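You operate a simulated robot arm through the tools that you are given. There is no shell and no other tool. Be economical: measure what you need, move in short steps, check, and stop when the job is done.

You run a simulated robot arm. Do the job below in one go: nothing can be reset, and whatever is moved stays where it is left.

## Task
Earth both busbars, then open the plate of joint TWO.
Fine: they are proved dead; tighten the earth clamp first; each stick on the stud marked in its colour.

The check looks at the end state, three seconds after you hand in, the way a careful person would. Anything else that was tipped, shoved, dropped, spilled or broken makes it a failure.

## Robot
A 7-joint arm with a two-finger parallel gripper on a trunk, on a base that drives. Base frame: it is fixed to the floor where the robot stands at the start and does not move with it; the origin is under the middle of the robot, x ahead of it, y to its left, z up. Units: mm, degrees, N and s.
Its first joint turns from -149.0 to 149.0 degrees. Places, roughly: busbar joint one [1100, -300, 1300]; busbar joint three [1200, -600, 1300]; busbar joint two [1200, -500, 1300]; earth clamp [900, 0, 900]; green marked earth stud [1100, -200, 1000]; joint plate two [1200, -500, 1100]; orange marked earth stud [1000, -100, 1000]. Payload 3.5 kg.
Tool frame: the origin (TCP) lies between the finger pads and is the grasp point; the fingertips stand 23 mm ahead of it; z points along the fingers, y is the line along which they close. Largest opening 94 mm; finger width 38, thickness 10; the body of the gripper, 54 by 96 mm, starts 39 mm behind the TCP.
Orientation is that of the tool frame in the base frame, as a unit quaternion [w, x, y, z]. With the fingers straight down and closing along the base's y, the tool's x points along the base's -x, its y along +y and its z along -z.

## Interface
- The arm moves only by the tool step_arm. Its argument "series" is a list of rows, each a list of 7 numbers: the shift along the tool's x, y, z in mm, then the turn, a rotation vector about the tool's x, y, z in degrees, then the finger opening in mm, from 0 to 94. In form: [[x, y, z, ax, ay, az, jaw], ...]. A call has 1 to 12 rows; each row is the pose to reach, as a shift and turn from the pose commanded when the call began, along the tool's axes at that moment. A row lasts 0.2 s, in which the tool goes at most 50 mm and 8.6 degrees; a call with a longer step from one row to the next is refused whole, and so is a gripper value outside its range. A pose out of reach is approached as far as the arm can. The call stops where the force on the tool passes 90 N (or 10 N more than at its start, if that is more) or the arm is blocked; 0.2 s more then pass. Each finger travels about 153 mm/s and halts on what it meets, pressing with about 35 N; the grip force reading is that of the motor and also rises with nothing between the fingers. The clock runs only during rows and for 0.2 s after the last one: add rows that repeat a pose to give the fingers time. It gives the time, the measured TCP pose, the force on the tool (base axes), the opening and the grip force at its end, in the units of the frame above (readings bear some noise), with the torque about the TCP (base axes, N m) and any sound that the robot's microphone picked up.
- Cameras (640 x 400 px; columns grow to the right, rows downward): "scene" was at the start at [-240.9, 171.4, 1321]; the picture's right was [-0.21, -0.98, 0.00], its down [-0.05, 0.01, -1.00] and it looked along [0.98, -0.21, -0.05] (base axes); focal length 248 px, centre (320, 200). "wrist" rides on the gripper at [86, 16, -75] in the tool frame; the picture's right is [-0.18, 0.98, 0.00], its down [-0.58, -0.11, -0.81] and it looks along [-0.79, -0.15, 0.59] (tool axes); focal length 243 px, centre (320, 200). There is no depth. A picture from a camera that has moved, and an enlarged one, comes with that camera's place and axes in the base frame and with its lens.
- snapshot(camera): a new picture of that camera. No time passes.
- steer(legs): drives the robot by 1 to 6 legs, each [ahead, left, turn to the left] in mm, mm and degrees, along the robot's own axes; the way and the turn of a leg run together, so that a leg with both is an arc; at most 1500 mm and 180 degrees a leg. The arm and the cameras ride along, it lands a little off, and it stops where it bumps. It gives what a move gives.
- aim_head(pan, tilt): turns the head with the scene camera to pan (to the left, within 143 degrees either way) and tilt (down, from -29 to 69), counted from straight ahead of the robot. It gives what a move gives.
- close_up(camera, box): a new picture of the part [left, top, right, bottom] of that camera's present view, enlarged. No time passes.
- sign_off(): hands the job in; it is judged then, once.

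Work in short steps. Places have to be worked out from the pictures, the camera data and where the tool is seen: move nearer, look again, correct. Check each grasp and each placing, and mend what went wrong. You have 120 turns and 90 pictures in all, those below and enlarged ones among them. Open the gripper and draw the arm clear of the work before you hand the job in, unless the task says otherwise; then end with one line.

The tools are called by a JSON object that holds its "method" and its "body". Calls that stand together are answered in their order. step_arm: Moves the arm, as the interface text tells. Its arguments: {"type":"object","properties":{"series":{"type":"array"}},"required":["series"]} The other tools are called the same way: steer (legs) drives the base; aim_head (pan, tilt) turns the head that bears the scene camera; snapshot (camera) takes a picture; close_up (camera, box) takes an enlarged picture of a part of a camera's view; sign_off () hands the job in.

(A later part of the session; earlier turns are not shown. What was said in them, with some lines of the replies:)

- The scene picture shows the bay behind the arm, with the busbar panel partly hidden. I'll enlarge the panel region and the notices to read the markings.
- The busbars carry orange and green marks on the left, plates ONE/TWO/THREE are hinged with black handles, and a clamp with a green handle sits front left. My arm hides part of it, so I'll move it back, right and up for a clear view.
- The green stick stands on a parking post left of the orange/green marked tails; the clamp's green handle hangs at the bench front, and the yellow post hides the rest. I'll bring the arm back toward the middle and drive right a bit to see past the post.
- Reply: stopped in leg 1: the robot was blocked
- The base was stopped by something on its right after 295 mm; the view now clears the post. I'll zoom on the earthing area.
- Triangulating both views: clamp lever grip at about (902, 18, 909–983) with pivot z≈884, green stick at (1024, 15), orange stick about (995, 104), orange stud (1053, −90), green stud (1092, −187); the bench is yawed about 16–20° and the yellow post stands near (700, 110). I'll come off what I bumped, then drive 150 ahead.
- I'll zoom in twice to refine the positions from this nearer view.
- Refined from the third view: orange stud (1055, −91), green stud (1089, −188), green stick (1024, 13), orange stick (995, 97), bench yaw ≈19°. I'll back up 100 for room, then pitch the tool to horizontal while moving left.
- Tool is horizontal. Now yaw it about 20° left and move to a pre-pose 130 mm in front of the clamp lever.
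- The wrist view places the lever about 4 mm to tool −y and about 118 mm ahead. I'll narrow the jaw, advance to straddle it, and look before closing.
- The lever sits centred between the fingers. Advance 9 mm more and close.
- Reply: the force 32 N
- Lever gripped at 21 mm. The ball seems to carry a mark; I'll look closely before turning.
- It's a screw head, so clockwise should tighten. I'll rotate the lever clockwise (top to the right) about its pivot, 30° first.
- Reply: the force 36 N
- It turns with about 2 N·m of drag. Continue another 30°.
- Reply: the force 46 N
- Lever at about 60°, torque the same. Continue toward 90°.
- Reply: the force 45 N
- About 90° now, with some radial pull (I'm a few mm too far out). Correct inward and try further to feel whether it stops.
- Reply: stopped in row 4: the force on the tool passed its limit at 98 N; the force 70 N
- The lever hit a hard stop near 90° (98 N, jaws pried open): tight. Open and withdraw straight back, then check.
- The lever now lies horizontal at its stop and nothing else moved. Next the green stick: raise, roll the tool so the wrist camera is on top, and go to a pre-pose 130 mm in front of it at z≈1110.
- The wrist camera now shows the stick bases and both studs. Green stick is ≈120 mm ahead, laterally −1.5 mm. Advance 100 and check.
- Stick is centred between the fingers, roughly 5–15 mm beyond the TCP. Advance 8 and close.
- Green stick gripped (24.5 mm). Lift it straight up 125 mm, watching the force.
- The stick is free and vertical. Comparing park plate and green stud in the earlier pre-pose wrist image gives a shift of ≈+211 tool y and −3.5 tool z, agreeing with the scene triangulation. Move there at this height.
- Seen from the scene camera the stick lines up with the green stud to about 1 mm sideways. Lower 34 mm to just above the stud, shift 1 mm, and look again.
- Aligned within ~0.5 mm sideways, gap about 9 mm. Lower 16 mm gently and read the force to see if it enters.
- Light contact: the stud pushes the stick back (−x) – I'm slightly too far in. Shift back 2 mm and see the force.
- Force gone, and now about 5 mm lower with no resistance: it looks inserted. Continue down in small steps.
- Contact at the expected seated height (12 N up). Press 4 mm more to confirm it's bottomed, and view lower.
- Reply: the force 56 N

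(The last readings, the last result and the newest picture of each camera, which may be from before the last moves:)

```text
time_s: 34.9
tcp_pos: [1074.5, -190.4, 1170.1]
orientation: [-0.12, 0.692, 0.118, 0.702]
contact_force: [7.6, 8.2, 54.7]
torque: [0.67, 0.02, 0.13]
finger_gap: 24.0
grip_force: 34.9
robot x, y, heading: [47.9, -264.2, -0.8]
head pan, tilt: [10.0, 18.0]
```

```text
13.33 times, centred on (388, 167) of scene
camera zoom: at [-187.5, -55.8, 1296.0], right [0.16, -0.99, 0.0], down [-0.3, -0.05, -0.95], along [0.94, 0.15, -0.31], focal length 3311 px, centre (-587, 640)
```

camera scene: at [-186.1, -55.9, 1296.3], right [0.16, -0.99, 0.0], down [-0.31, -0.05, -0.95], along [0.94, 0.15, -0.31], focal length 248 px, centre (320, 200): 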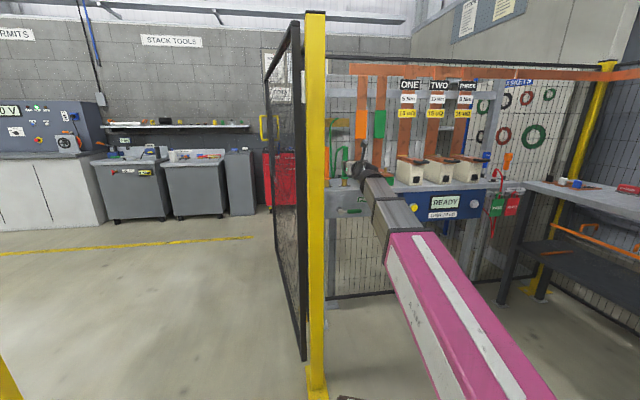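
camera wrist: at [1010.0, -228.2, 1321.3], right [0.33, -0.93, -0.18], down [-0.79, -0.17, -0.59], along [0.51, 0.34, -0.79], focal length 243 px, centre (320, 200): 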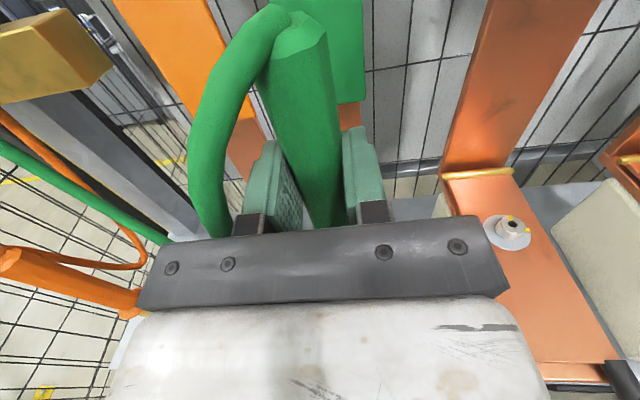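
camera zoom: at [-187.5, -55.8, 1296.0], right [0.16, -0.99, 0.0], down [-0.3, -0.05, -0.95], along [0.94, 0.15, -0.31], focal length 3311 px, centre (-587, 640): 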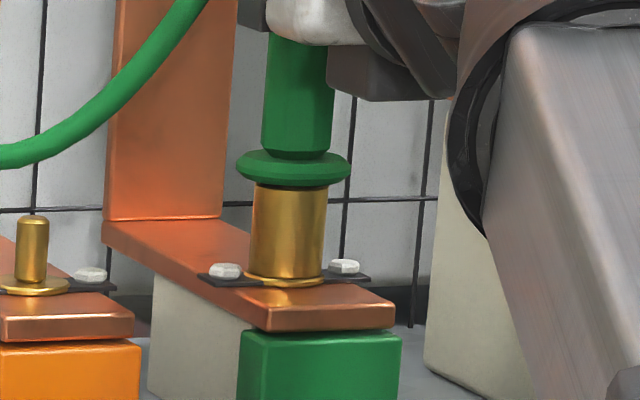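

Fully seated on the green stud's base. Relax the push, open modestly and back straight out.

{"method": "step_arm", "body": {"series": [[2, 0, 0, 0, 0, 0, 12], [3, 0, 0, 0, 0, 0, 45], [3, 0, 0, 0, 0, 0, 45], [3, 0, -20, 0, 0, 0, 45], [3, 0, -50, 0, 0, 0, 50], [3, 0, -90, 0, 0, 0, 60], [3, 0, -130, 0, 0, 0, 60]]}}

{"method": "snapshot", "body": {"camera": "wrist"}}

{"method": "snapshot", "body": {"camera": "scene"}}

```text
time_s: 36.5
tcp_pos: [951.9, -233.0, 1169.0]
orientation: [-0.119, 0.694, 0.118, 0.7]
contact_force: [-0.4, -0.7, 0.0]
torque: [-0.03, 0.0, 0.01]
finger_gap: 60.1
grip_force: 0.0
robot x, y, heading: [50.7, -266.9, -1.3]
head pan, tilt: [10.0, 18.0]
```

```text
50 pictures are left
camera wrist: at [885.7, -272.4, 1253.9], right [0.33, -0.93, -0.18], down [-0.79, -0.17, -0.59], along [0.51, 0.34, -0.79], focal length 243 px, centre (320, 200)
```

wrist: 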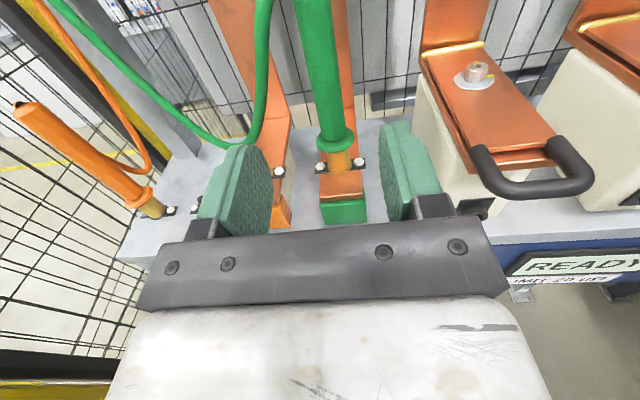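

```text
49 pictures are left
camera scene: at [-186.0, -56.0, 1296.4], right [0.16, -0.99, 0.0], down [-0.31, -0.05, -0.95], along [0.94, 0.15, -0.31], focal length 248 px, centre (320, 200)
```

scene: 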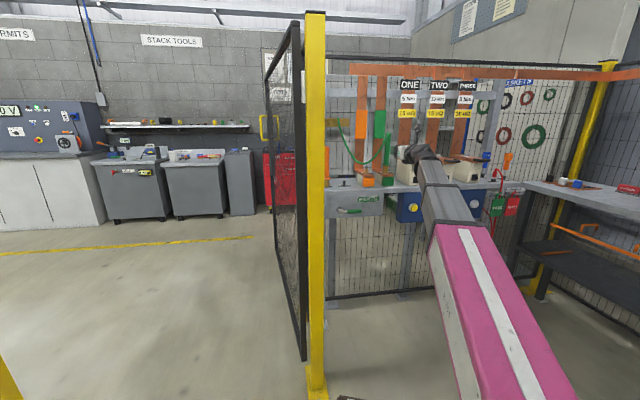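

Green stick stands on the green stud. Now the orange stick at about (995, 97): move left to a pre-pose with the tool yawed to ≈33° to stay well off the yellow post.

{"method": "step_arm", "body": {"series": [[-5, -38, 0, 2, 0, 0, 60], [-12, -76, 0, 4, 0, 0, 60], [-20, -114, 0, 6, 0, 0, 60], [-30, -152, 5, 9, 0, 0, 60], [-40, -190, 10, 11, 0, 0, 60], [-50, -228, 20, 13, 0, 0, 60], [-59, -262, 28, 14, 0, 0, 60], [-59, -269, 30, 14, 0, 0, 60]]}}

{"method": "snapshot", "body": {"camera": "wrist"}}

{"method": "close_up", "body": {"camera": "scene", "box": [310, 120, 406, 180]}}

```text
time_s: 38.3
tcp_pos: [889.7, 30.3, 1108.0]
orientation: [-0.203, 0.674, 0.204, 0.681]
contact_force: [0.3, 0.3, 0.4]
torque: [0.0, 0.01, 0.0]
finger_gap: 59.9
grip_force: 0.0
robot x, y, heading: [46.3, -264.7, -0.8]
head pan, tilt: [10.0, 18.0]
```

```text
48 pictures are left
camera wrist: at [835.8, -24.2, 1193.3], right [0.54, -0.82, -0.18], down [-0.73, -0.35, -0.59], along [0.42, 0.45, -0.79], focal length 243 px, centre (320, 200)
```

wrist: 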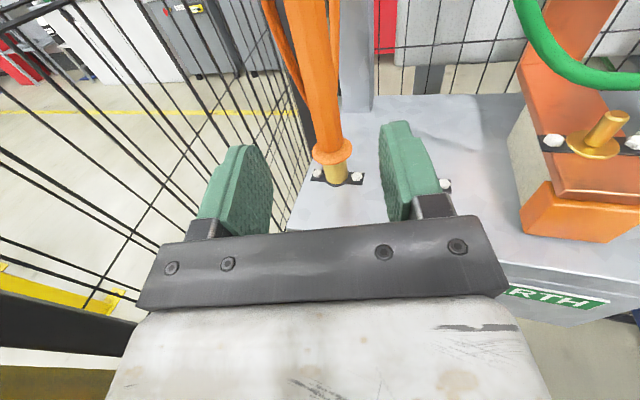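

```text
6.67 times, centred on (358, 150) of scene
camera zoom: at [-186.0, -55.9, 1296.3], right [0.16, -0.99, 0.0], down [-0.31, -0.05, -0.95], along [0.94, 0.15, -0.31], focal length 1655 px, centre (67, 533)
```

zoom: 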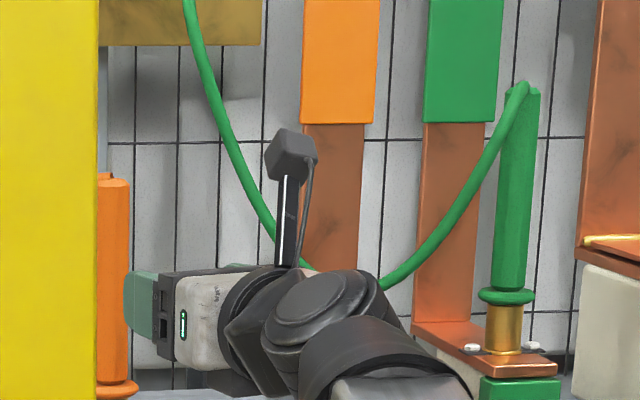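

Orange stick is ≈112 mm ahead, −3.5 mm lateral (by the same geometry as the green grasp). Advance and straddle, then close.

{"method": "step_arm", "body": {"series": [[0, -2, 30, 0, 0, 0, 60], [0, -3.5, 60, 0, 0, 0, 60], [0, -3.5, 85, 0, 0, 0, 60], [0, -3.5, 105, 0, 0, 0, 60], [0, -3.5, 112, 0, 0, 0, 60]]}}

{"method": "snapshot", "body": {"camera": "wrist"}}

```text
time_s: 39.5
tcp_pos: [981.6, 94.6, 1109.1]
orientation: [-0.203, 0.674, 0.204, 0.68]
contact_force: [-0.3, 0.0, -0.6]
torque: [-0.01, 0.0, -0.07]
finger_gap: 60.0
grip_force: 0.1
robot x, y, heading: [46.4, -267.8, -1.2]
head pan, tilt: [10.0, 18.0]
```

```text
46 pictures are left
camera wrist: at [926.8, 40.0, 1195.2], right [0.54, -0.82, -0.18], down [-0.73, -0.35, -0.59], along [0.42, 0.45, -0.79], focal length 243 px, centre (320, 200)
```

wrist: 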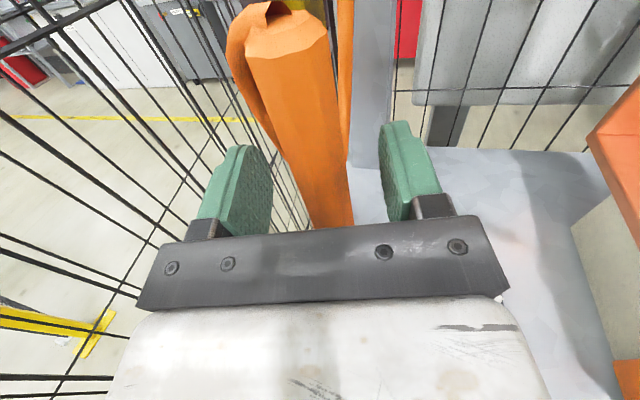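

Well placed; close on it.

{"method": "step_arm", "body": {"series": [[0, 0, 0, 0, 0, 0, 15], [0, 0, 0, 0, 0, 0, 15], [0, 0, 0, 0, 0, 0, 15]]}}

```text
time_s: 40.3
tcp_pos: [980.5, 94.2, 1109.1]
orientation: [-0.204, 0.674, 0.204, 0.68]
contact_force: [0.7, -0.9, 0.9]
torque: [0.71, 0.38, 0.14]
finger_gap: 23.0
grip_force: 34.9
robot x, y, heading: [48.5, -271.5, -1.2]
head pan, tilt: [10.0, 18.0]
```

Gripped at 23 mm with little side load. Lift straight up 128 mm and check.

{"method": "step_arm", "body": {"series": [[10, 0, 0, 0, 0, 0, 12], [22, 0, 0, 0, 0, 0, 12], [36, 0, 0, 0, 0, 0, 12], [55, 0, 0, 0, 0, 0, 12], [80, 0, 0, 0, 0, 0, 12], [105, 0, 0, 0, 0, 0, 12], [128, 0, 0, 0, 0, 0, 12], [128, 0, 0, 0, 0, 0, 12]]}}

{"method": "snapshot", "body": {"camera": "wrist"}}

{"method": "close_up", "body": {"camera": "scene", "box": [316, 120, 412, 180]}}

```text
time_s: 42.1
tcp_pos: [981.9, 94.2, 1236.0]
orientation: [-0.203, 0.675, 0.203, 0.68]
contact_force: [0.6, 0.2, -1.2]
torque: [-0.01, 0.0, 0.0]
finger_gap: 22.6
grip_force: 35.4
robot x, y, heading: [46.9, -263.9, -0.9]
head pan, tilt: [10.0, 18.0]
```

```text
45 pictures are left
camera wrist: at [926.4, 40.7, 1322.8], right [0.54, -0.82, -0.18], down [-0.73, -0.35, -0.59], along [0.42, 0.45, -0.79], focal length 243 px, centre (320, 200)
```

wrist: 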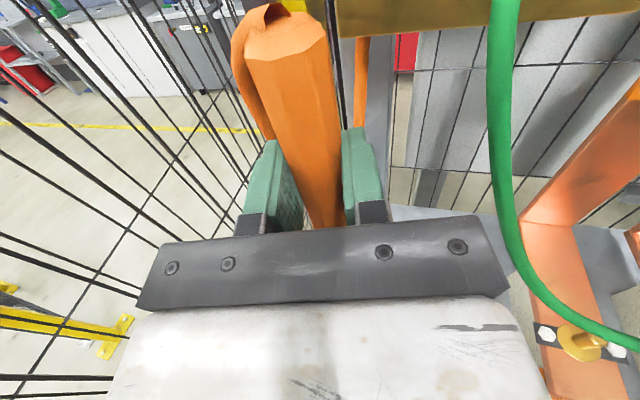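

```text
6.67 times, centred on (364, 150) of scene
camera zoom: at [-186.0, -55.9, 1296.4], right [0.16, -0.99, 0.0], down [-0.31, -0.05, -0.95], along [0.94, 0.15, -0.31], focal length 1655 px, centre (27, 533)
```

zoom: 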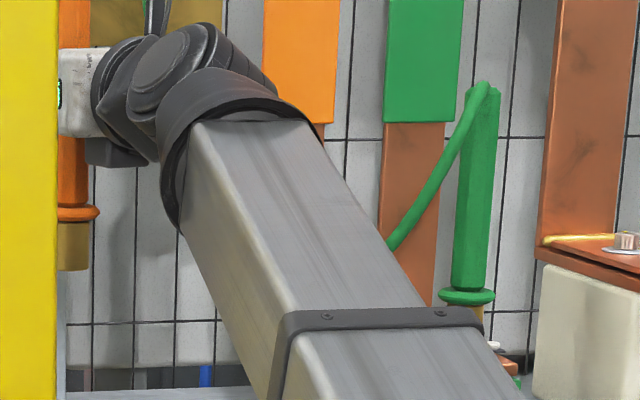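

Orange stick held vertically. The green cable droops behind the orange stud line, so I'll pull back first, move right, then come to the stud from the front.

{"method": "step_arm", "body": {"series": [[0, 0, -40, 0, 0, 0, 12], [0, 20, -75, 0, 0, 0, 12], [0, 60, -85, 0, 0, 0, 12], [0, 100, -85, 0, 0, 0, 12], [0, 140, -85, 0, 0, 0, 12], [0, 175, -80, 0, 0, 0, 12], [0, 191.5, -75, 0, 0, 0, 12], [0, 191.5, -75, 0, 0, 0, 12]]}}

{"method": "snapshot", "body": {"camera": "wrist"}}

{"method": "close_up", "body": {"camera": "scene", "box": [330, 125, 410, 175]}}

```text
time_s: 43.9
tcp_pos: [1023.4, -107.8, 1235.6]
orientation: [-0.204, 0.674, 0.204, 0.68]
contact_force: [0.3, -0.3, -2.2]
torque: [-0.03, 0.02, 0.01]
finger_gap: 22.9
grip_force: 35.3
robot x, y, heading: [48.8, -266.8, -1.0]
head pan, tilt: [10.0, 18.0]
```

```text
43 pictures are left
camera wrist: at [968.0, -161.8, 1321.6], right [0.54, -0.82, -0.18], down [-0.73, -0.35, -0.59], along [0.42, 0.45, -0.79], focal length 243 px, centre (320, 200)
```

wrist: 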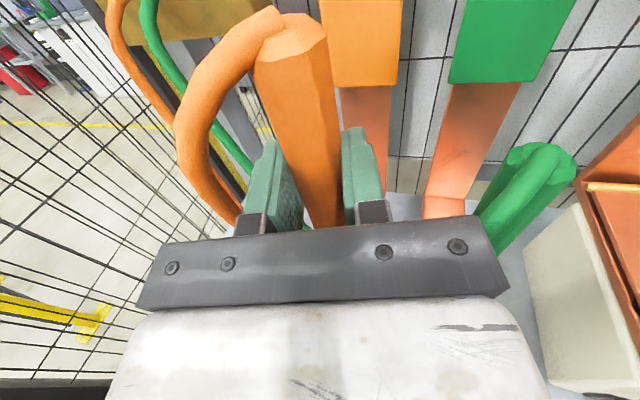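

```text
8.00 times, centred on (370, 150) of scene
camera zoom: at [-185.9, -55.9, 1296.4], right [0.16, -0.99, 0.0], down [-0.31, -0.05, -0.95], along [0.94, 0.15, -0.31], focal length 1986 px, centre (-80, 600)
```

zoom: 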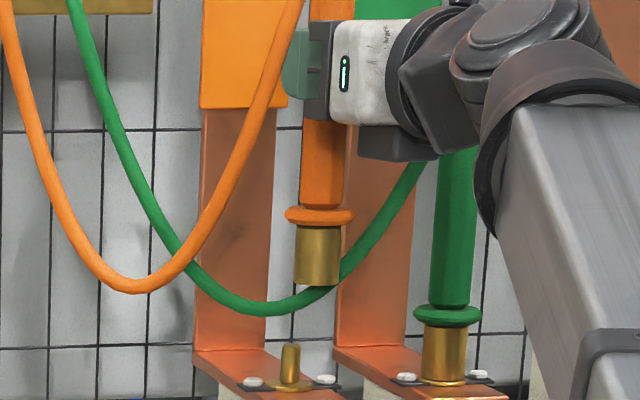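

Cables stay behind. From the picture the stick needs ≈14 mm to camera-left to meet the stud; the combination of forward 21 and −5 sideways does it. Move there, lower 28 and re-check.

{"method": "step_arm", "body": {"series": [[0, -2, 10, 0, 0, 0, 12], [0, -5, 21, 0, 0, 0, 12], [-14, -5, 21, 0, 0, 0, 12], [-28, -5, 21, 0, 0, 0, 12], [-28, -5, 21, 0, 0, 0, 12]]}}

{"method": "close_up", "body": {"camera": "scene", "box": [348, 149, 388, 174]}}

```text
time_s: 45.1
tcp_pos: [1038.3, -91.9, 1209.1]
orientation: [-0.204, 0.674, 0.204, 0.68]
contact_force: [-0.4, 0.4, -2.4]
torque: [-0.01, 0.0, 0.0]
finger_gap: 23.0
grip_force: 35.2
robot x, y, heading: [47.5, -265.2, -1.2]
head pan, tilt: [10.0, 18.0]
```

```text
16.00 times, centred on (368, 162) of scene
camera zoom: at [-186.0, -55.9, 1296.4], right [0.16, -0.99, 0.0], down [-0.31, -0.05, -0.95], along [0.94, 0.15, -0.31], focal length 3973 px, centre (-448, 816)
```

zoom: 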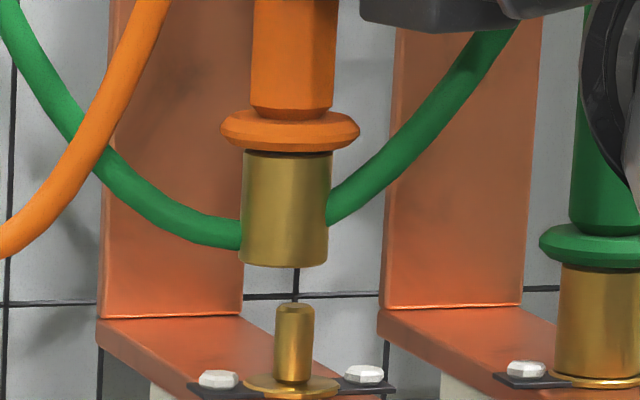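

Now the stick is ~4.4 mm too far camera-left (perspective from moving in). Shift +4.4 tool y, lower 6, re-check.

{"method": "step_arm", "body": {"series": [[0, 4.4, 0, 0, 0, 0, 12], [-6, 4.4, 0, 0, 0, 0, 12], [-6, 4.4, 0, 0, 0, 0, 12]]}}

{"method": "close_up", "body": {"camera": "scene", "box": [348, 149, 388, 174]}}

```text
time_s: 45.9
tcp_pos: [1041.2, -95.6, 1202.6]
orientation: [-0.204, 0.674, 0.204, 0.68]
contact_force: [-0.4, 0.2, -2.4]
torque: [0.0, 0.02, 0.04]
finger_gap: 22.9
grip_force: 34.7
robot x, y, heading: [51.4, -266.7, -1.2]
head pan, tilt: [10.0, 18.0]
```

```text
16.00 times, centred on (368, 162) of scene
camera zoom: at [-186.0, -55.9, 1296.4], right [0.16, -0.99, 0.0], down [-0.31, -0.05, -0.95], along [0.94, 0.15, -0.31], focal length 3973 px, centre (-448, 816)
```

zoom: 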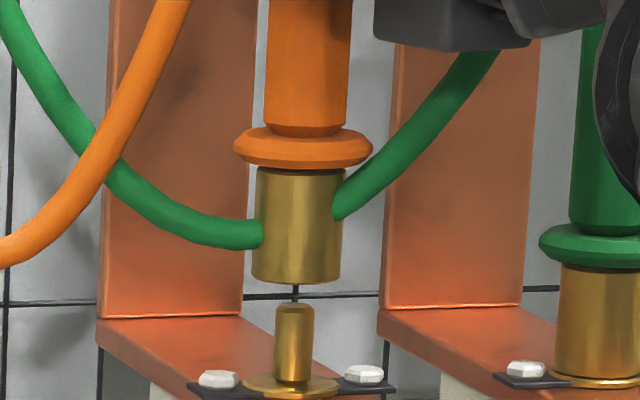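

Aligned now. Lower 14 mm gently and read the contact force.

{"method": "step_arm", "body": {"series": [[-5, 0, 0, 0, 0, 0, 12], [-9, 0, 0, 0, 0, 0, 12], [-12, 0, 0, 0, 0, 0, 12], [-14, 0, 0, 0, 0, 0, 12]]}}

```text
time_s: 46.9
tcp_pos: [1042.3, -95.3, 1189.0]
orientation: [-0.203, 0.675, 0.204, 0.68]
contact_force: [0.7, -1.7, 0.1]
torque: [-0.13, -0.18, -0.03]
finger_gap: 22.9
grip_force: 35.2
robot x, y, heading: [45.6, -266.8, -1.2]
head pan, tilt: [10.0, 18.0]
```

Hardly any force; continue down toward the seat (~1170).

{"method": "step_arm", "body": {"series": [[-4, 0, 0, 0, 0, 0, 12], [-8, 0, 0, 0, 0, 0, 12], [-12, 0, 0, 0, 0, 0, 12], [-15, 0, 0, 0, 0, 0, 12], [-18, 0, 0, 0, 0, 0, 12]]}}

{"method": "close_up", "body": {"camera": "scene", "box": [348, 149, 396, 179]}}

```text
time_s: 48.1
tcp_pos: [1043.1, -97.7, 1171.3]
orientation: [-0.202, 0.674, 0.202, 0.681]
contact_force: [11.1, -7.4, 4.4]
torque: [-0.15, 0.08, 0.16]
finger_gap: 22.9
grip_force: 35.5
robot x, y, heading: [47.5, -268.5, -0.9]
head pan, tilt: [10.0, 18.0]
```

```text
13.33 times, centred on (372, 164) of scene
camera zoom: at [-185.7, -56.3, 1296.4], right [0.16, -0.99, 0.0], down [-0.31, -0.05, -0.95], along [0.94, 0.15, -0.31], focal length 3311 px, centre (-373, 680)
```

zoom: 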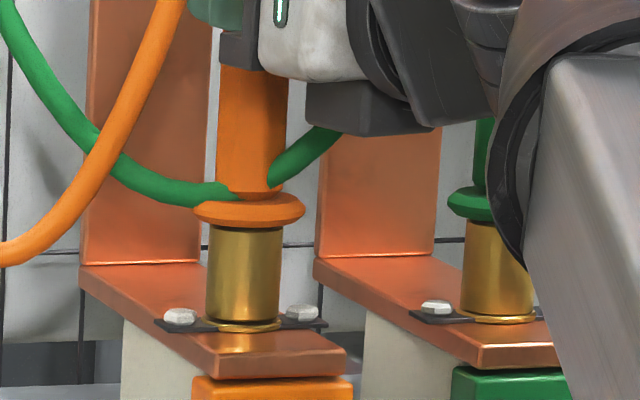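

Nearly seated, the stud pulls it a touch +x/−y. Follow by 1.5 mm and press 3 mm down.

{"method": "step_arm", "body": {"series": [[0, 1.5, 0.5, 0, 0, 0, 12], [-2, 1.5, 0.5, 0, 0, 0, 12], [-4, 1.5, 0.5, 0, 0, 0, 12], [-4, 1.5, 0.5, 0, 0, 0, 12]]}}

```text
time_s: 49.1
tcp_pos: [1043.5, -96.9, 1169.6]
orientation: [-0.204, 0.673, 0.203, 0.682]
contact_force: [14.7, -5.6, 43.7]
torque: [-0.31, 0.09, 0.34]
finger_gap: 23.2
grip_force: 35.0
robot x, y, heading: [48.8, -268.3, -1.0]
head pan, tilt: [10.0, 18.0]
```

Bottomed at the same height as the green one (44 N). Relax, open and back straight out.

{"method": "step_arm", "body": {"series": [[2, 0, 0, 0, 0, 0, 12], [3, 0, 0, 0, 0, 0, 45], [3, 0, 0, 0, 0, 0, 45], [3, 0, -20, 0, 0, 0, 45], [3, 0, -50, 0, 0, 0, 50], [3, 0, -90, 0, 0, 0, 60], [3, 0, -130, 0, 0, 0, 60], [3, 0, -170, 0, 0, 0, 60]]}}

{"method": "snapshot", "body": {"camera": "wrist"}}

{"method": "close_up", "body": {"camera": "scene", "box": [320, 125, 416, 185]}}

```text
time_s: 50.9
tcp_pos: [900.8, -187.6, 1169.8]
orientation: [-0.203, 0.674, 0.203, 0.681]
contact_force: [0.9, 0.1, 0.7]
torque: [0.0, 0.01, 0.04]
finger_gap: 59.9
grip_force: 0.0
robot x, y, heading: [48.3, -269.3, -0.8]
head pan, tilt: [10.0, 18.0]
```

```text
38 pictures are left
camera wrist: at [845.5, -242.7, 1255.2], right [0.54, -0.82, -0.18], down [-0.73, -0.35, -0.59], along [0.42, 0.45, -0.79], focal length 243 px, centre (320, 200)
```

wrist: 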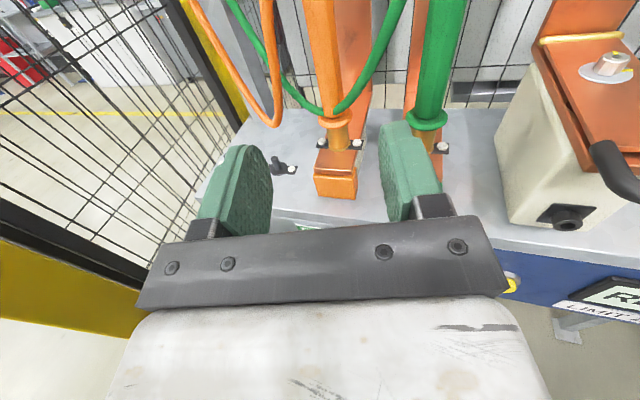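

```text
6.67 times, centred on (368, 155) of scene
camera zoom: at [-186.0, -56.0, 1296.4], right [0.16, -0.99, 0.0], down [-0.31, -0.05, -0.95], along [0.94, 0.15, -0.31], focal length 1655 px, centre (0, 500)
```

zoom: 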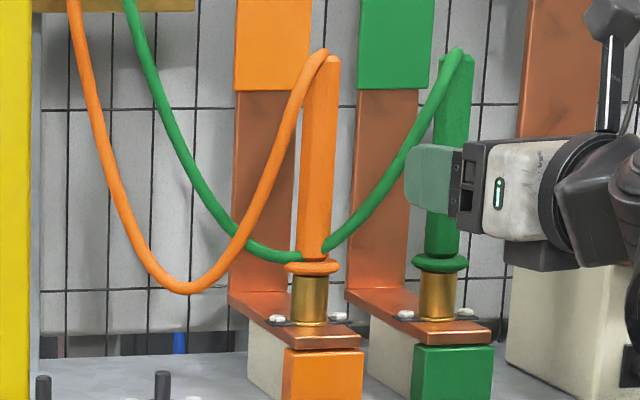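

Both sticks stand on their own studs. Now joint TWO: first move the arm right, clear of the sticks, turning back to the bench heading; then drive ahead for reach.

{"method": "step_arm", "body": {"series": [[0, 36, -28, -2, 0, 0, 60], [0, 72, -56, -4, 0, 0, 60], [0, 108, -84, -6, 0, 0, 60], [0, 145, -112, -8, 0, 0, 60], [0, 182, -140, -10, 0, 0, 60], [0, 219, -168, -12, 0, 0, 60], [0, 256, -196, -14, 0, 0, 60], [0, 290, -222, -14.3, 0, 0, 60], [0, 304, -232, -14.3, 0, 0, 60]]}}

{"method": "steer", "body": {"legs": [[100, 0, 0]]}}

{"method": "snapshot", "body": {"camera": "wrist"}}

{"method": "close_up", "body": {"camera": "scene", "box": [380, 120, 508, 200]}}

```text
time_s: 52.9
tcp_pos: [875.9, -570.8, 1165.6]
orientation: [-0.117, 0.694, 0.116, 0.7]
contact_force: [0.8, 0.8, 0.4]
torque: [0.01, -0.01, 0.03]
finger_gap: 60.2
grip_force: 0.1
robot x, y, heading: [52.8, -263.8, -0.9]
head pan, tilt: [10.0, 18.0]
```

```text
time_s: 54.1
tcp_pos: [974.3, -573.5, 1167.1]
orientation: [-0.118, 0.694, 0.117, 0.701]
contact_force: [0.1, 0.4, -0.8]
torque: [0.02, 0.01, 0.0]
finger_gap: 59.9
grip_force: 0.1
robot x, y, heading: [149.0, -267.2, -0.8]
head pan, tilt: [10.0, 18.0]
```

```text
36 pictures are left
camera wrist: at [908.4, -611.5, 1252.5], right [0.32, -0.93, -0.18], down [-0.79, -0.16, -0.59], along [0.52, 0.34, -0.79], focal length 243 px, centre (320, 200)
```

wrist: 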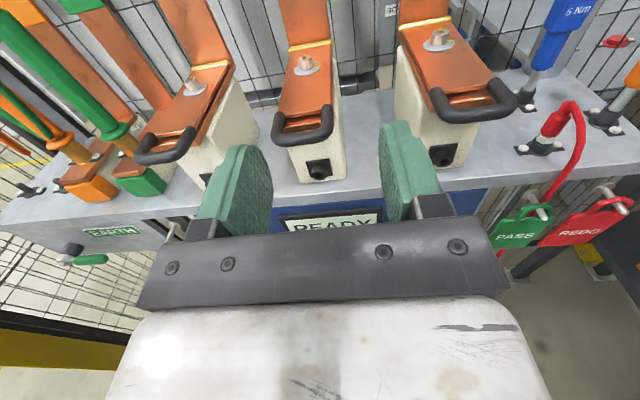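

```text
5.00 times, centred on (444, 160) of scene
camera zoom: at [-86.0, -57.7, 1296.4], right [0.16, -0.99, 0.0], down [-0.31, -0.05, -0.95], along [0.94, 0.15, -0.31], focal length 1242 px, centre (-300, 400)
```

zoom: 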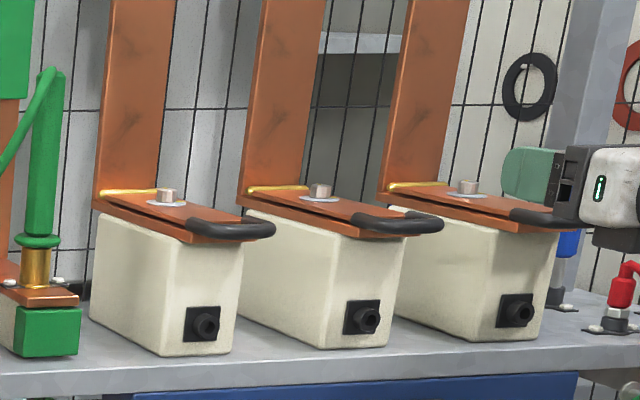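

Joint TWO is the middle one, nearly straight ahead. Zoom on its bolt and handle.

{"method": "close_up", "body": {"camera": "wrist", "box": [256, 40, 352, 100]}}

{"method": "close_up", "body": {"camera": "wrist", "box": [256, 90, 352, 150]}}

{"method": "close_up", "body": {"camera": "scene", "box": [424, 150, 472, 180]}}

```text
6.67 times, centred on (304, 70) of wrist
camera zoom: at [908.4, -611.5, 1252.5], right [0.32, -0.93, -0.18], down [-0.79, -0.16, -0.59], along [0.52, 0.34, -0.79], focal length 1618 px, centre (427, 1067)
```

zoom: 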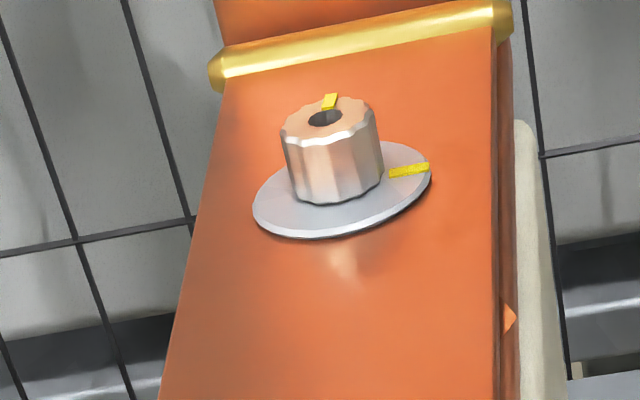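

```text
6.67 times, centred on (304, 120) of wrist
camera zoom: at [908.4, -611.5, 1252.5], right [0.32, -0.93, -0.18], down [-0.79, -0.16, -0.59], along [0.52, 0.34, -0.79], focal length 1618 px, centre (427, 733)
```

zoom: 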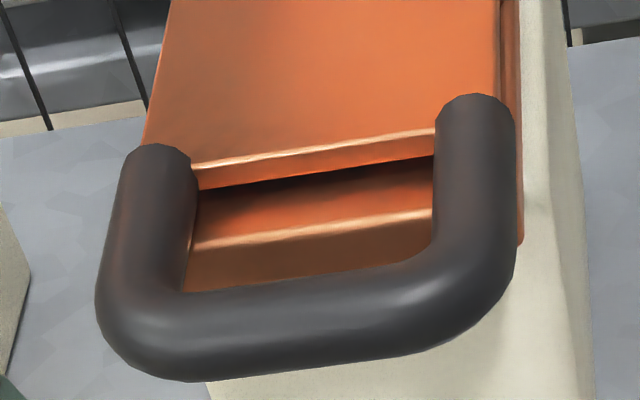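

```text
13.33 times, centred on (448, 165) of scene
camera zoom: at [-86.0, -57.7, 1296.4], right [0.16, -0.99, 0.0], down [-0.31, -0.05, -0.95], along [0.94, 0.15, -0.31], focal length 3311 px, centre (-1387, 667)
```

zoom: 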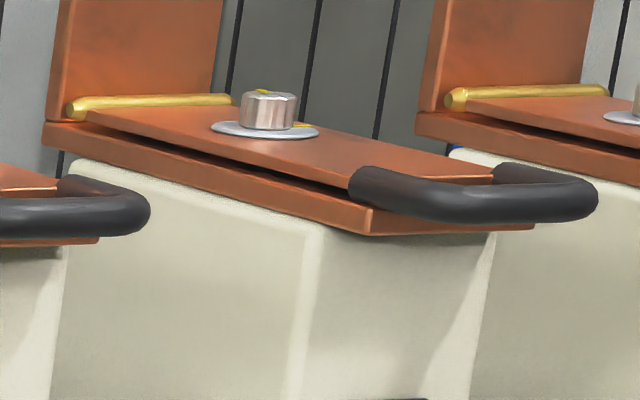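

The bolt's witness marks are out of line (it looks already slackened), and the plate has a U-handle whose front bar is at tool y≈−33, z≈+119. I'll close the fingers, line up sideways and drop below handle level in front of it.

{"method": "step_arm", "body": {"series": [[0, -17, 0, 0, 0, 0, 30], [0, -33, 0, 0, 0, 0, 0], [-35, -33, 0, 0, 0, 0, 0], [-70, -33, 0, 0, 0, 0, 0], [-100, -33, 10, 0, 0, 0, 0], [-100, -33, 30, 0, 0, 0, 0], [-100, -33, 30, 0, 0, 0, 0]]}}

{"method": "snapshot", "body": {"camera": "wrist"}}

{"method": "close_up", "body": {"camera": "scene", "box": [400, 130, 496, 190]}}

```text
time_s: 55.7
tcp_pos: [992.6, -531.0, 1065.2]
orientation: [-0.118, 0.694, 0.117, 0.701]
contact_force: [-0.4, -0.4, -0.1]
torque: [0.01, -0.03, 0.0]
finger_gap: 0.0
grip_force: 35.1
robot x, y, heading: [149.8, -266.7, -1.1]
head pan, tilt: [10.0, 18.0]
```

```text
31 pictures are left
camera wrist: at [925.9, -570.1, 1151.8], right [0.32, -0.93, -0.18], down [-0.79, -0.16, -0.59], along [0.52, 0.34, -0.79], focal length 243 px, centre (320, 200)
```

wrist: 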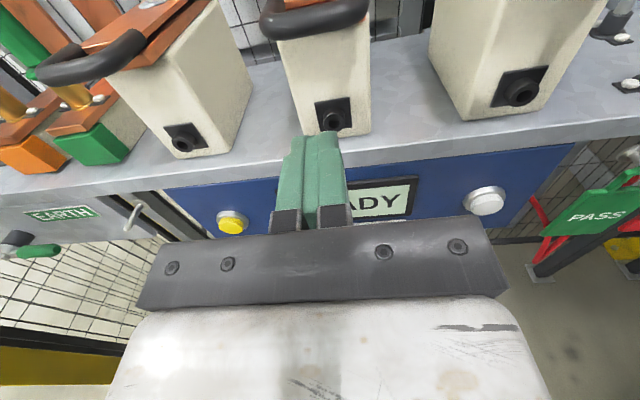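

```text
6.67 times, centred on (448, 160) of scene
camera zoom: at [-86.0, -57.6, 1296.4], right [0.16, -0.99, 0.0], down [-0.31, -0.05, -0.95], along [0.94, 0.15, -0.31], focal length 1655 px, centre (-533, 467)
```

zoom: 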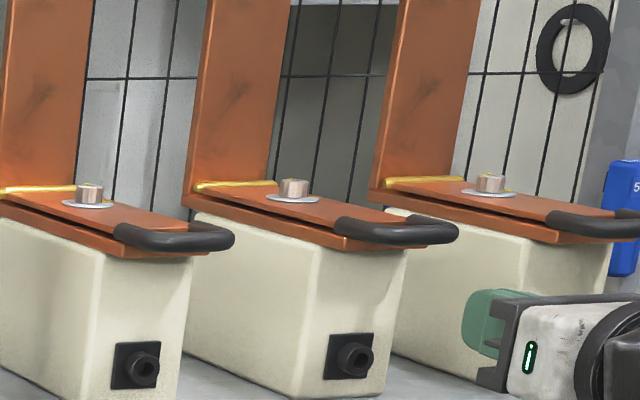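

Laterally centred on the handle (≈2 mm). Advance 80 mm so the fingertips go under the bar, then check.

{"method": "step_arm", "body": {"series": [[0, 1, 30, 0, 0, 0, 0], [0, 1, 55, 0, 0, 0, 0], [0, 1, 70, 0, 0, 0, 0], [0, 1, 80, 0, 0, 0, 0], [0, 1, 80, 0, 0, 0, 0]]}}

{"method": "close_up", "body": {"camera": "scene", "box": [410, 135, 490, 185]}}

{"method": "snapshot", "body": {"camera": "wrist"}}

```text
time_s: 56.9
tcp_pos: [1068.0, -506.7, 1066.9]
orientation: [-0.117, 0.694, 0.117, 0.7]
contact_force: [-0.7, 1.0, -0.2]
torque: [-0.02, 0.02, 0.0]
finger_gap: 0.0
grip_force: 35.0
robot x, y, heading: [146.9, -271.4, -0.8]
head pan, tilt: [10.0, 18.0]
```

```text
8.00 times, centred on (450, 160) of scene
camera zoom: at [-86.0, -57.7, 1296.4], right [0.16, -0.99, 0.0], down [-0.31, -0.05, -0.95], along [0.94, 0.15, -0.31], focal length 1986 px, centre (-720, 520)
```

zoom: 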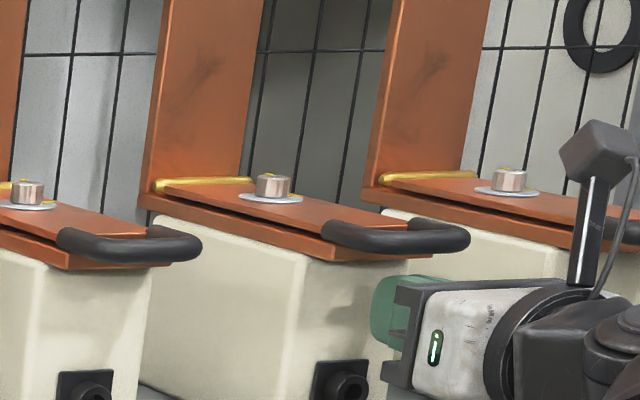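

```text
28 pictures are left
camera wrist: at [1002.2, -544.8, 1153.0], right [0.32, -0.93, -0.18], down [-0.79, -0.16, -0.59], along [0.52, 0.34, -0.79], focal length 243 px, centre (320, 200)
```

wrist: 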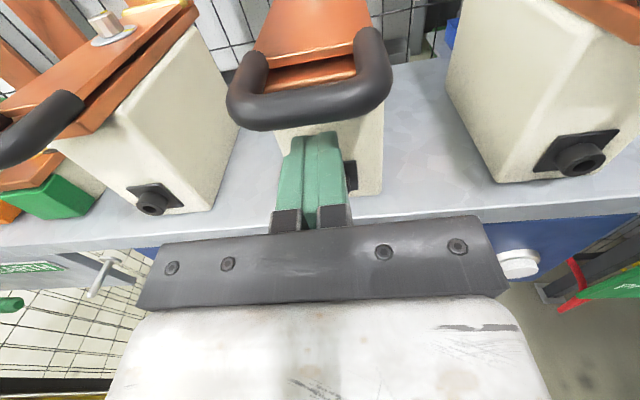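

The fingertips are just under the bar (bar ≈15 mm ahead of TCP). Advance 6 and lift gently 22 mm to feel whether the plate moves.

{"method": "step_arm", "body": {"series": [[0, 0, 6, 0, 0, 0, 0], [5, 0, 6, 0, 0, 0, 0], [10, 0, 6, 0, 0, 0, 0], [16, 0, 6.5, 0, 0, 0, 0], [22, 0, 7, 0, 0, 0, 0]]}}

{"method": "close_up", "body": {"camera": "scene", "box": [410, 135, 490, 185]}}

```text
time_s: 58.1
tcp_pos: [1075.3, -504.1, 1090.4]
orientation: [-0.118, 0.694, 0.117, 0.7]
contact_force: [-2.8, -1.0, -4.1]
torque: [0.03, -0.05, -0.04]
finger_gap: 0.2
grip_force: 35.2
robot x, y, heading: [146.4, -268.7, -1.1]
head pan, tilt: [10.0, 18.0]
```

```text
8.00 times, centred on (450, 160) of scene
camera zoom: at [-86.0, -57.7, 1296.4], right [0.16, -0.99, 0.0], down [-0.31, -0.05, -0.95], along [0.94, 0.15, -0.31], focal length 1986 px, centre (-720, 520)
```

zoom: 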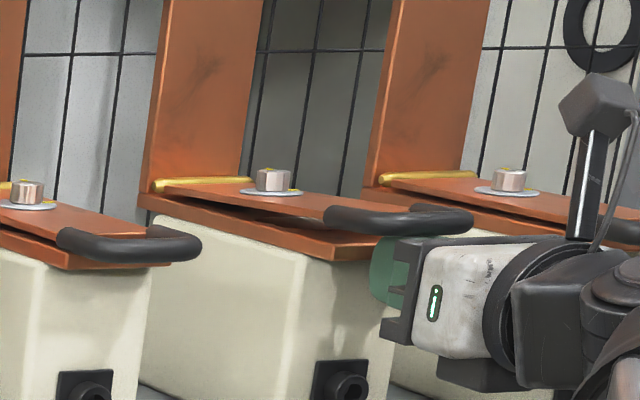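

The plate lifts freely (≈4 N). Continue along the hinge arc to about 45°.

{"method": "step_arm", "body": {"series": [[17.7, 0, 2.3, 0, 0, 0, 0], [35.2, 0, 6.2, 0, 0, 0, 0], [52.2, 0, 11.5, 0, 0, 0, 0], [68.8, 0, 18.4, 0, 0, 0, 0], [84.6, 0, 26.7, 0, 0, 0, 0], [99.7, 0, 36.3, 0, 0, 0, 0], [113.9, 0, 47.1, 0, 0, 0, 0], [127, 0, 59.3, 0, 0, 0, 0]]}}

{"method": "close_up", "body": {"camera": "scene", "box": [402, 100, 498, 160]}}

{"method": "snapshot", "body": {"camera": "wrist"}}

```text
time_s: 59.9
tcp_pos: [1130.7, -485.8, 1218.7]
orientation: [-0.117, 0.694, 0.117, 0.701]
contact_force: [-3.6, -5.5, -0.9]
torque: [0.01, 0.03, -0.14]
finger_gap: 0.2
grip_force: 35.2
robot x, y, heading: [151.1, -270.0, -1.2]
head pan, tilt: [10.0, 18.0]
```

```text
6.67 times, centred on (450, 130) of scene
camera zoom: at [-86.1, -57.8, 1296.4], right [0.16, -0.99, 0.0], down [-0.31, -0.05, -0.95], along [0.94, 0.15, -0.31], focal length 1655 px, centre (-547, 667)
```

zoom: 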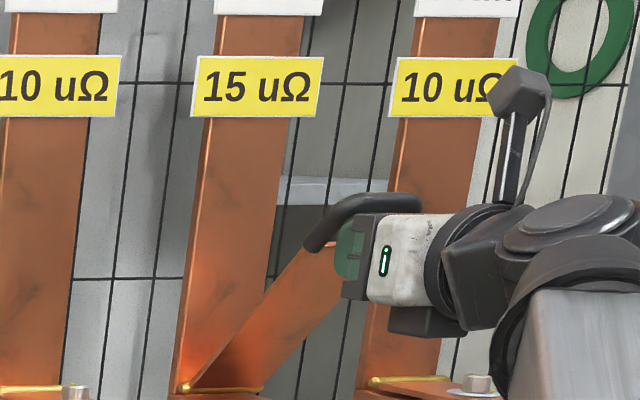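

```text
25 pictures are left
camera wrist: at [1063.6, -524.6, 1304.4], right [0.32, -0.93, -0.18], down [-0.79, -0.16, -0.59], along [0.52, 0.33, -0.79], focal length 243 px, centre (320, 200)
```

wrist: 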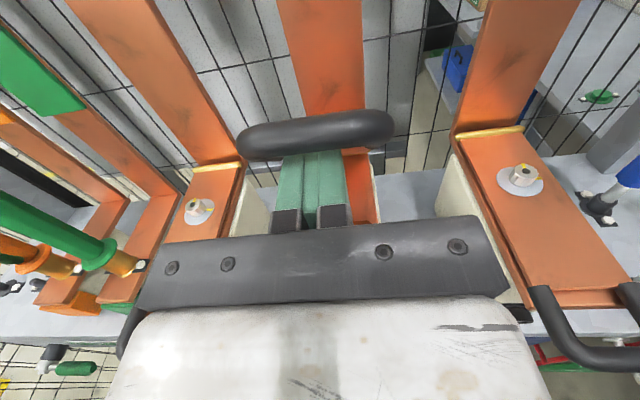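

Plate is at about 45–50° and stays on the fingers. Continue to about 70°.

{"method": "step_arm", "body": {"series": [[12, 0, 13, 0, 0, 0, 0], [23, 0, 27, 0, 0, 0, 0], [32.5, 0, 42.5, 0, 0, 0, 0], [40.9, 0, 58.3, 0, 0, 0, 0], [47, 0, 72, 0, 0, 0, 0]]}}

{"method": "close_up", "body": {"camera": "scene", "box": [402, 95, 498, 155]}}

```text
time_s: 61.1
tcp_pos: [1199.3, -459.7, 1265.8]
orientation: [-0.119, 0.694, 0.118, 0.7]
contact_force: [-0.4, 0.4, 0.4]
torque: [-0.01, -0.02, 0.01]
finger_gap: 0.0
grip_force: 35.1
robot x, y, heading: [149.0, -270.6, -0.9]
head pan, tilt: [10.0, 18.0]
```

```text
6.67 times, centred on (450, 125) of scene
camera zoom: at [-86.0, -57.6, 1296.4], right [0.16, -0.99, 0.0], down [-0.31, -0.05, -0.95], along [0.94, 0.15, -0.31], focal length 1655 px, centre (-547, 700)
```

zoom: 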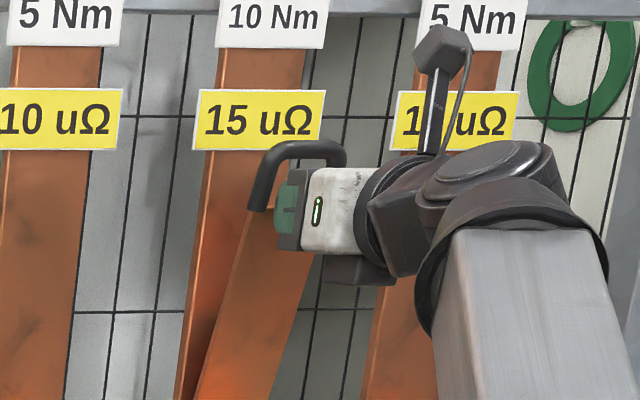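

Plate is near 75° with no force on the tool, so it seems to hold itself. Push forward a bit further, gently, until resistance.

{"method": "step_arm", "body": {"series": [[2, 0, 6, 0, 0, 0, 0], [4, 0, 12, 0, 0, 0, 0], [5, 0, 18, 0, 0, 0, 0], [5, 0, 24, 0, 0, 0, 0]]}}

{"method": "close_up", "body": {"camera": "scene", "box": [402, 95, 498, 155]}}

```text
time_s: 62.1
tcp_pos: [1222.2, -452.9, 1272.2]
orientation: [-0.117, 0.694, 0.116, 0.701]
contact_force: [-2.3, -1.6, 1.1]
torque: [0.04, 0.01, 0.01]
finger_gap: 0.2
grip_force: 35.4
robot x, y, heading: [147.4, -270.6, -1.0]
head pan, tilt: [10.0, 18.0]
```

```text
6.67 times, centred on (450, 125) of scene
camera zoom: at [-86.1, -57.7, 1296.3], right [0.16, -0.99, 0.0], down [-0.31, -0.05, -0.95], along [0.94, 0.15, -0.31], focal length 1655 px, centre (-547, 700)
```

zoom: 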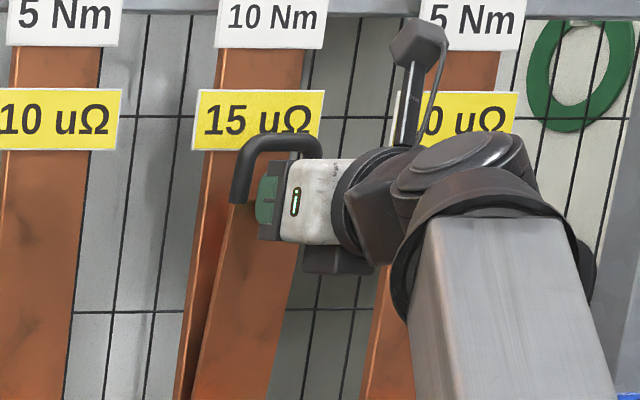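

Still only a couple of newtons. Keep pushing slowly until it meets its stop.

{"method": "step_arm", "body": {"series": [[1, 0, 4, 0, 0, 0, 0], [1, 0, 8, 0, 0, 0, 0], [1, 0, 12, 0, 0, 0, 0], [1, 0, 16, 0, 0, 0, 0]]}}

{"method": "close_up", "body": {"camera": "scene", "box": [402, 95, 498, 155]}}

```text
time_s: 63.0
tcp_pos: [1223.1, -452.8, 1271.5]
orientation: [-0.117, 0.694, 0.116, 0.701]
contact_force: [-19.9, -3.3, 10.8]
torque: [0.02, -0.24, -0.02]
finger_gap: 0.4
grip_force: 34.5
robot x, y, heading: [151.6, -270.4, -1.2]
head pan, tilt: [10.0, 18.0]
stopped in row 4: the force on the tool passed its limit at 97 N (the readings are from after the stop); the commanded pose is now the measured one
```

```text
6.67 times, centred on (450, 125) of scene
camera zoom: at [-88.3, -57.7, 1296.2], right [0.15, -0.99, 0.0], down [-0.3, -0.05, -0.95], along [0.94, 0.15, -0.31], focal length 1655 px, centre (-547, 700)
```

zoom: 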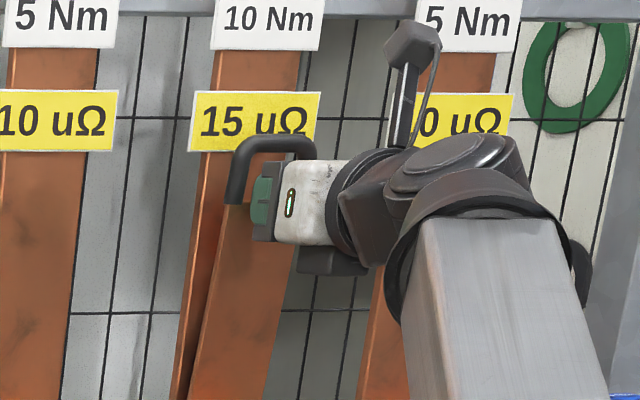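

It reached its hard stop (bolt head against the upright). Back off slowly and see whether the plate stays.

{"method": "step_arm", "body": {"series": [[0, 0, -3, 0, 0, 0, 0], [-2, 0, -8, 0, 0, 0, 0], [-3, 0, -14, 0, 0, 0, 0], [-3, 0, -14, 0, 0, 0, 0], [-3, 0, -14, 0, 0, 0, 0]]}}

{"method": "close_up", "body": {"camera": "scene", "box": [402, 95, 498, 155]}}

```text
time_s: 64.2
tcp_pos: [1213.0, -457.2, 1265.7]
orientation: [-0.118, 0.695, 0.118, 0.699]
contact_force: [-0.6, -0.1, -0.4]
torque: [0.04, 0.03, 0.0]
finger_gap: 0.0
grip_force: 35.1
robot x, y, heading: [146.4, -269.7, -1.2]
head pan, tilt: [10.0, 18.0]
```

```text
6.67 times, centred on (450, 125) of scene
camera zoom: at [-86.9, -57.7, 1296.4], right [0.15, -0.99, 0.0], down [-0.31, -0.05, -0.95], along [0.94, 0.15, -0.31], focal length 1655 px, centre (-547, 700)
```

zoom: 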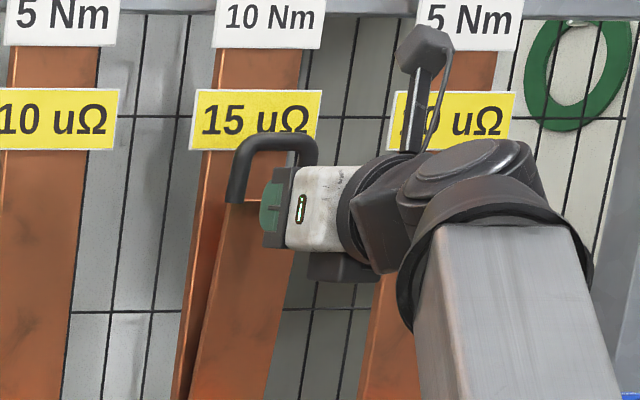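

The plate stays open by itself. Withdraw straight back and open the gripper when clear.

{"method": "step_arm", "body": {"series": [[-2, 0, -20, 0, 0, 0, 0], [-2, 0, -50, 0, 0, 0, 0], [-2, 0, -90, 0, 0, 0, 0], [-2, 0, -130, 0, 0, 0, 30], [-2, 0, -170, 0, 0, 0, 60], [-2, 0, -210, 0, 0, 0, 80], [-2, 0, -250, 0, 0, 0, 80], [-2, 0, -290, 0, 0, 0, 80], [-2, 0, -290, 0, 0, 0, 80]]}}

{"method": "snapshot", "body": {"camera": "scene"}}

{"method": "snapshot", "body": {"camera": "wrist"}}

{"method": "close_up", "body": {"camera": "scene", "box": [320, 100, 480, 200]}}

```text
time_s: 66.2
tcp_pos: [938.4, -550.7, 1264.3]
orientation: [-0.117, 0.695, 0.117, 0.7]
contact_force: [0.5, -0.1, 0.4]
torque: [-0.02, -0.01, -0.02]
finger_gap: 79.6
grip_force: 0.0
robot x, y, heading: [141.7, -267.5, -1.0]
head pan, tilt: [10.0, 18.0]
```

```text
20 pictures are left
camera scene: at [-86.9, -57.7, 1296.4], right [0.15, -0.99, 0.0], down [-0.31, -0.05, -0.95], along [0.94, 0.15, -0.31], focal length 248 px, centre (320, 200)
```

scene: 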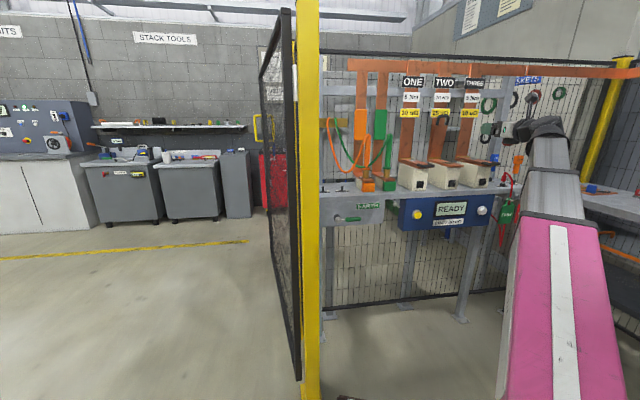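

```text
19 pictures are left
camera wrist: at [872.8, -590.1, 1349.7], right [0.32, -0.93, -0.18], down [-0.79, -0.16, -0.59], along [0.52, 0.33, -0.79], focal length 243 px, centre (320, 200)
```

wrist: 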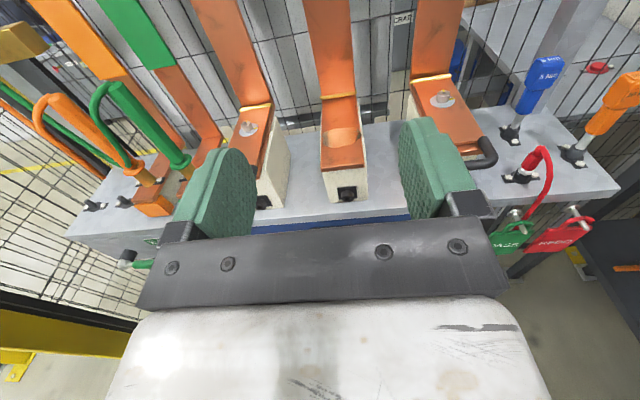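

```text
4.00 times, centred on (400, 150) of scene
camera zoom: at [-86.9, -57.7, 1296.4], right [0.15, -0.99, 0.0], down [-0.31, -0.05, -0.95], along [0.94, 0.15, -0.31], focal length 993 px, centre (0, 400)
```

zoom: 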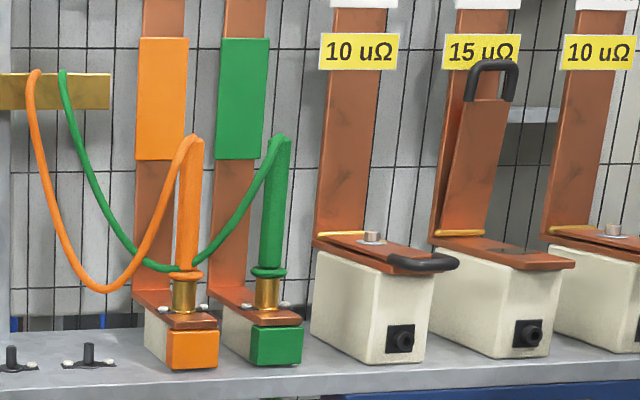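

Sticks seated, plate TWO stands open, arm clear. One last look to the right where the base bumped early on.

{"method": "aim_head", "body": {"pan": -75, "tilt": 40}}

{"method": "snapshot", "body": {"camera": "scene"}}

```text
time_s: 67.8
tcp_pos: [939.7, -551.7, 1264.0]
orientation: [-0.117, 0.696, 0.117, 0.699]
contact_force: [0.2, -1.2, -0.4]
torque: [-0.04, -0.01, -0.01]
finger_gap: 80.0
grip_force: 0.1
robot x, y, heading: [145.0, -269.0, -1.6]
head pan, tilt: [-75.0, 40.0]
```

```text
17 pictures are left
camera scene: at [-158.7, -154.7, 1261.7], right [-0.97, -0.24, 0.0], down [-0.15, 0.62, -0.77], along [0.18, -0.74, -0.64], focal length 248 px, centre (320, 200)
```

scene: 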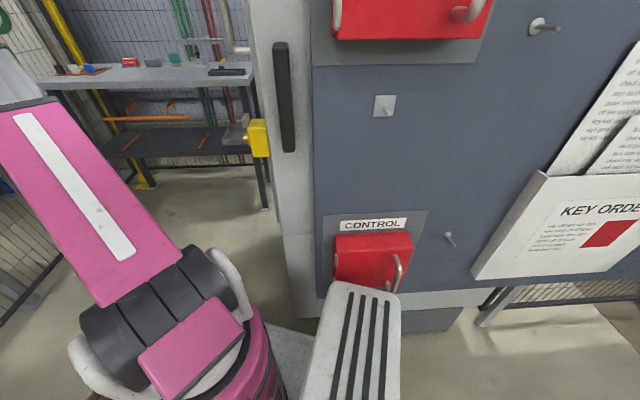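

The cabinet I bumped against stands upright and undisturbed. Everything is in place, so I hand in.

{"method": "sign_off", "body": {}}

```text
The job is handed in.
```

The job is done and handed in: the earth clamp is tightened to its stop, then the green and orange sticks were seated on their matching studs. The plate of joint TWO stands open on its own, and the arm is clear with the gripper open. Early on, the base bumped the cabinet on its right, which still stands upright.
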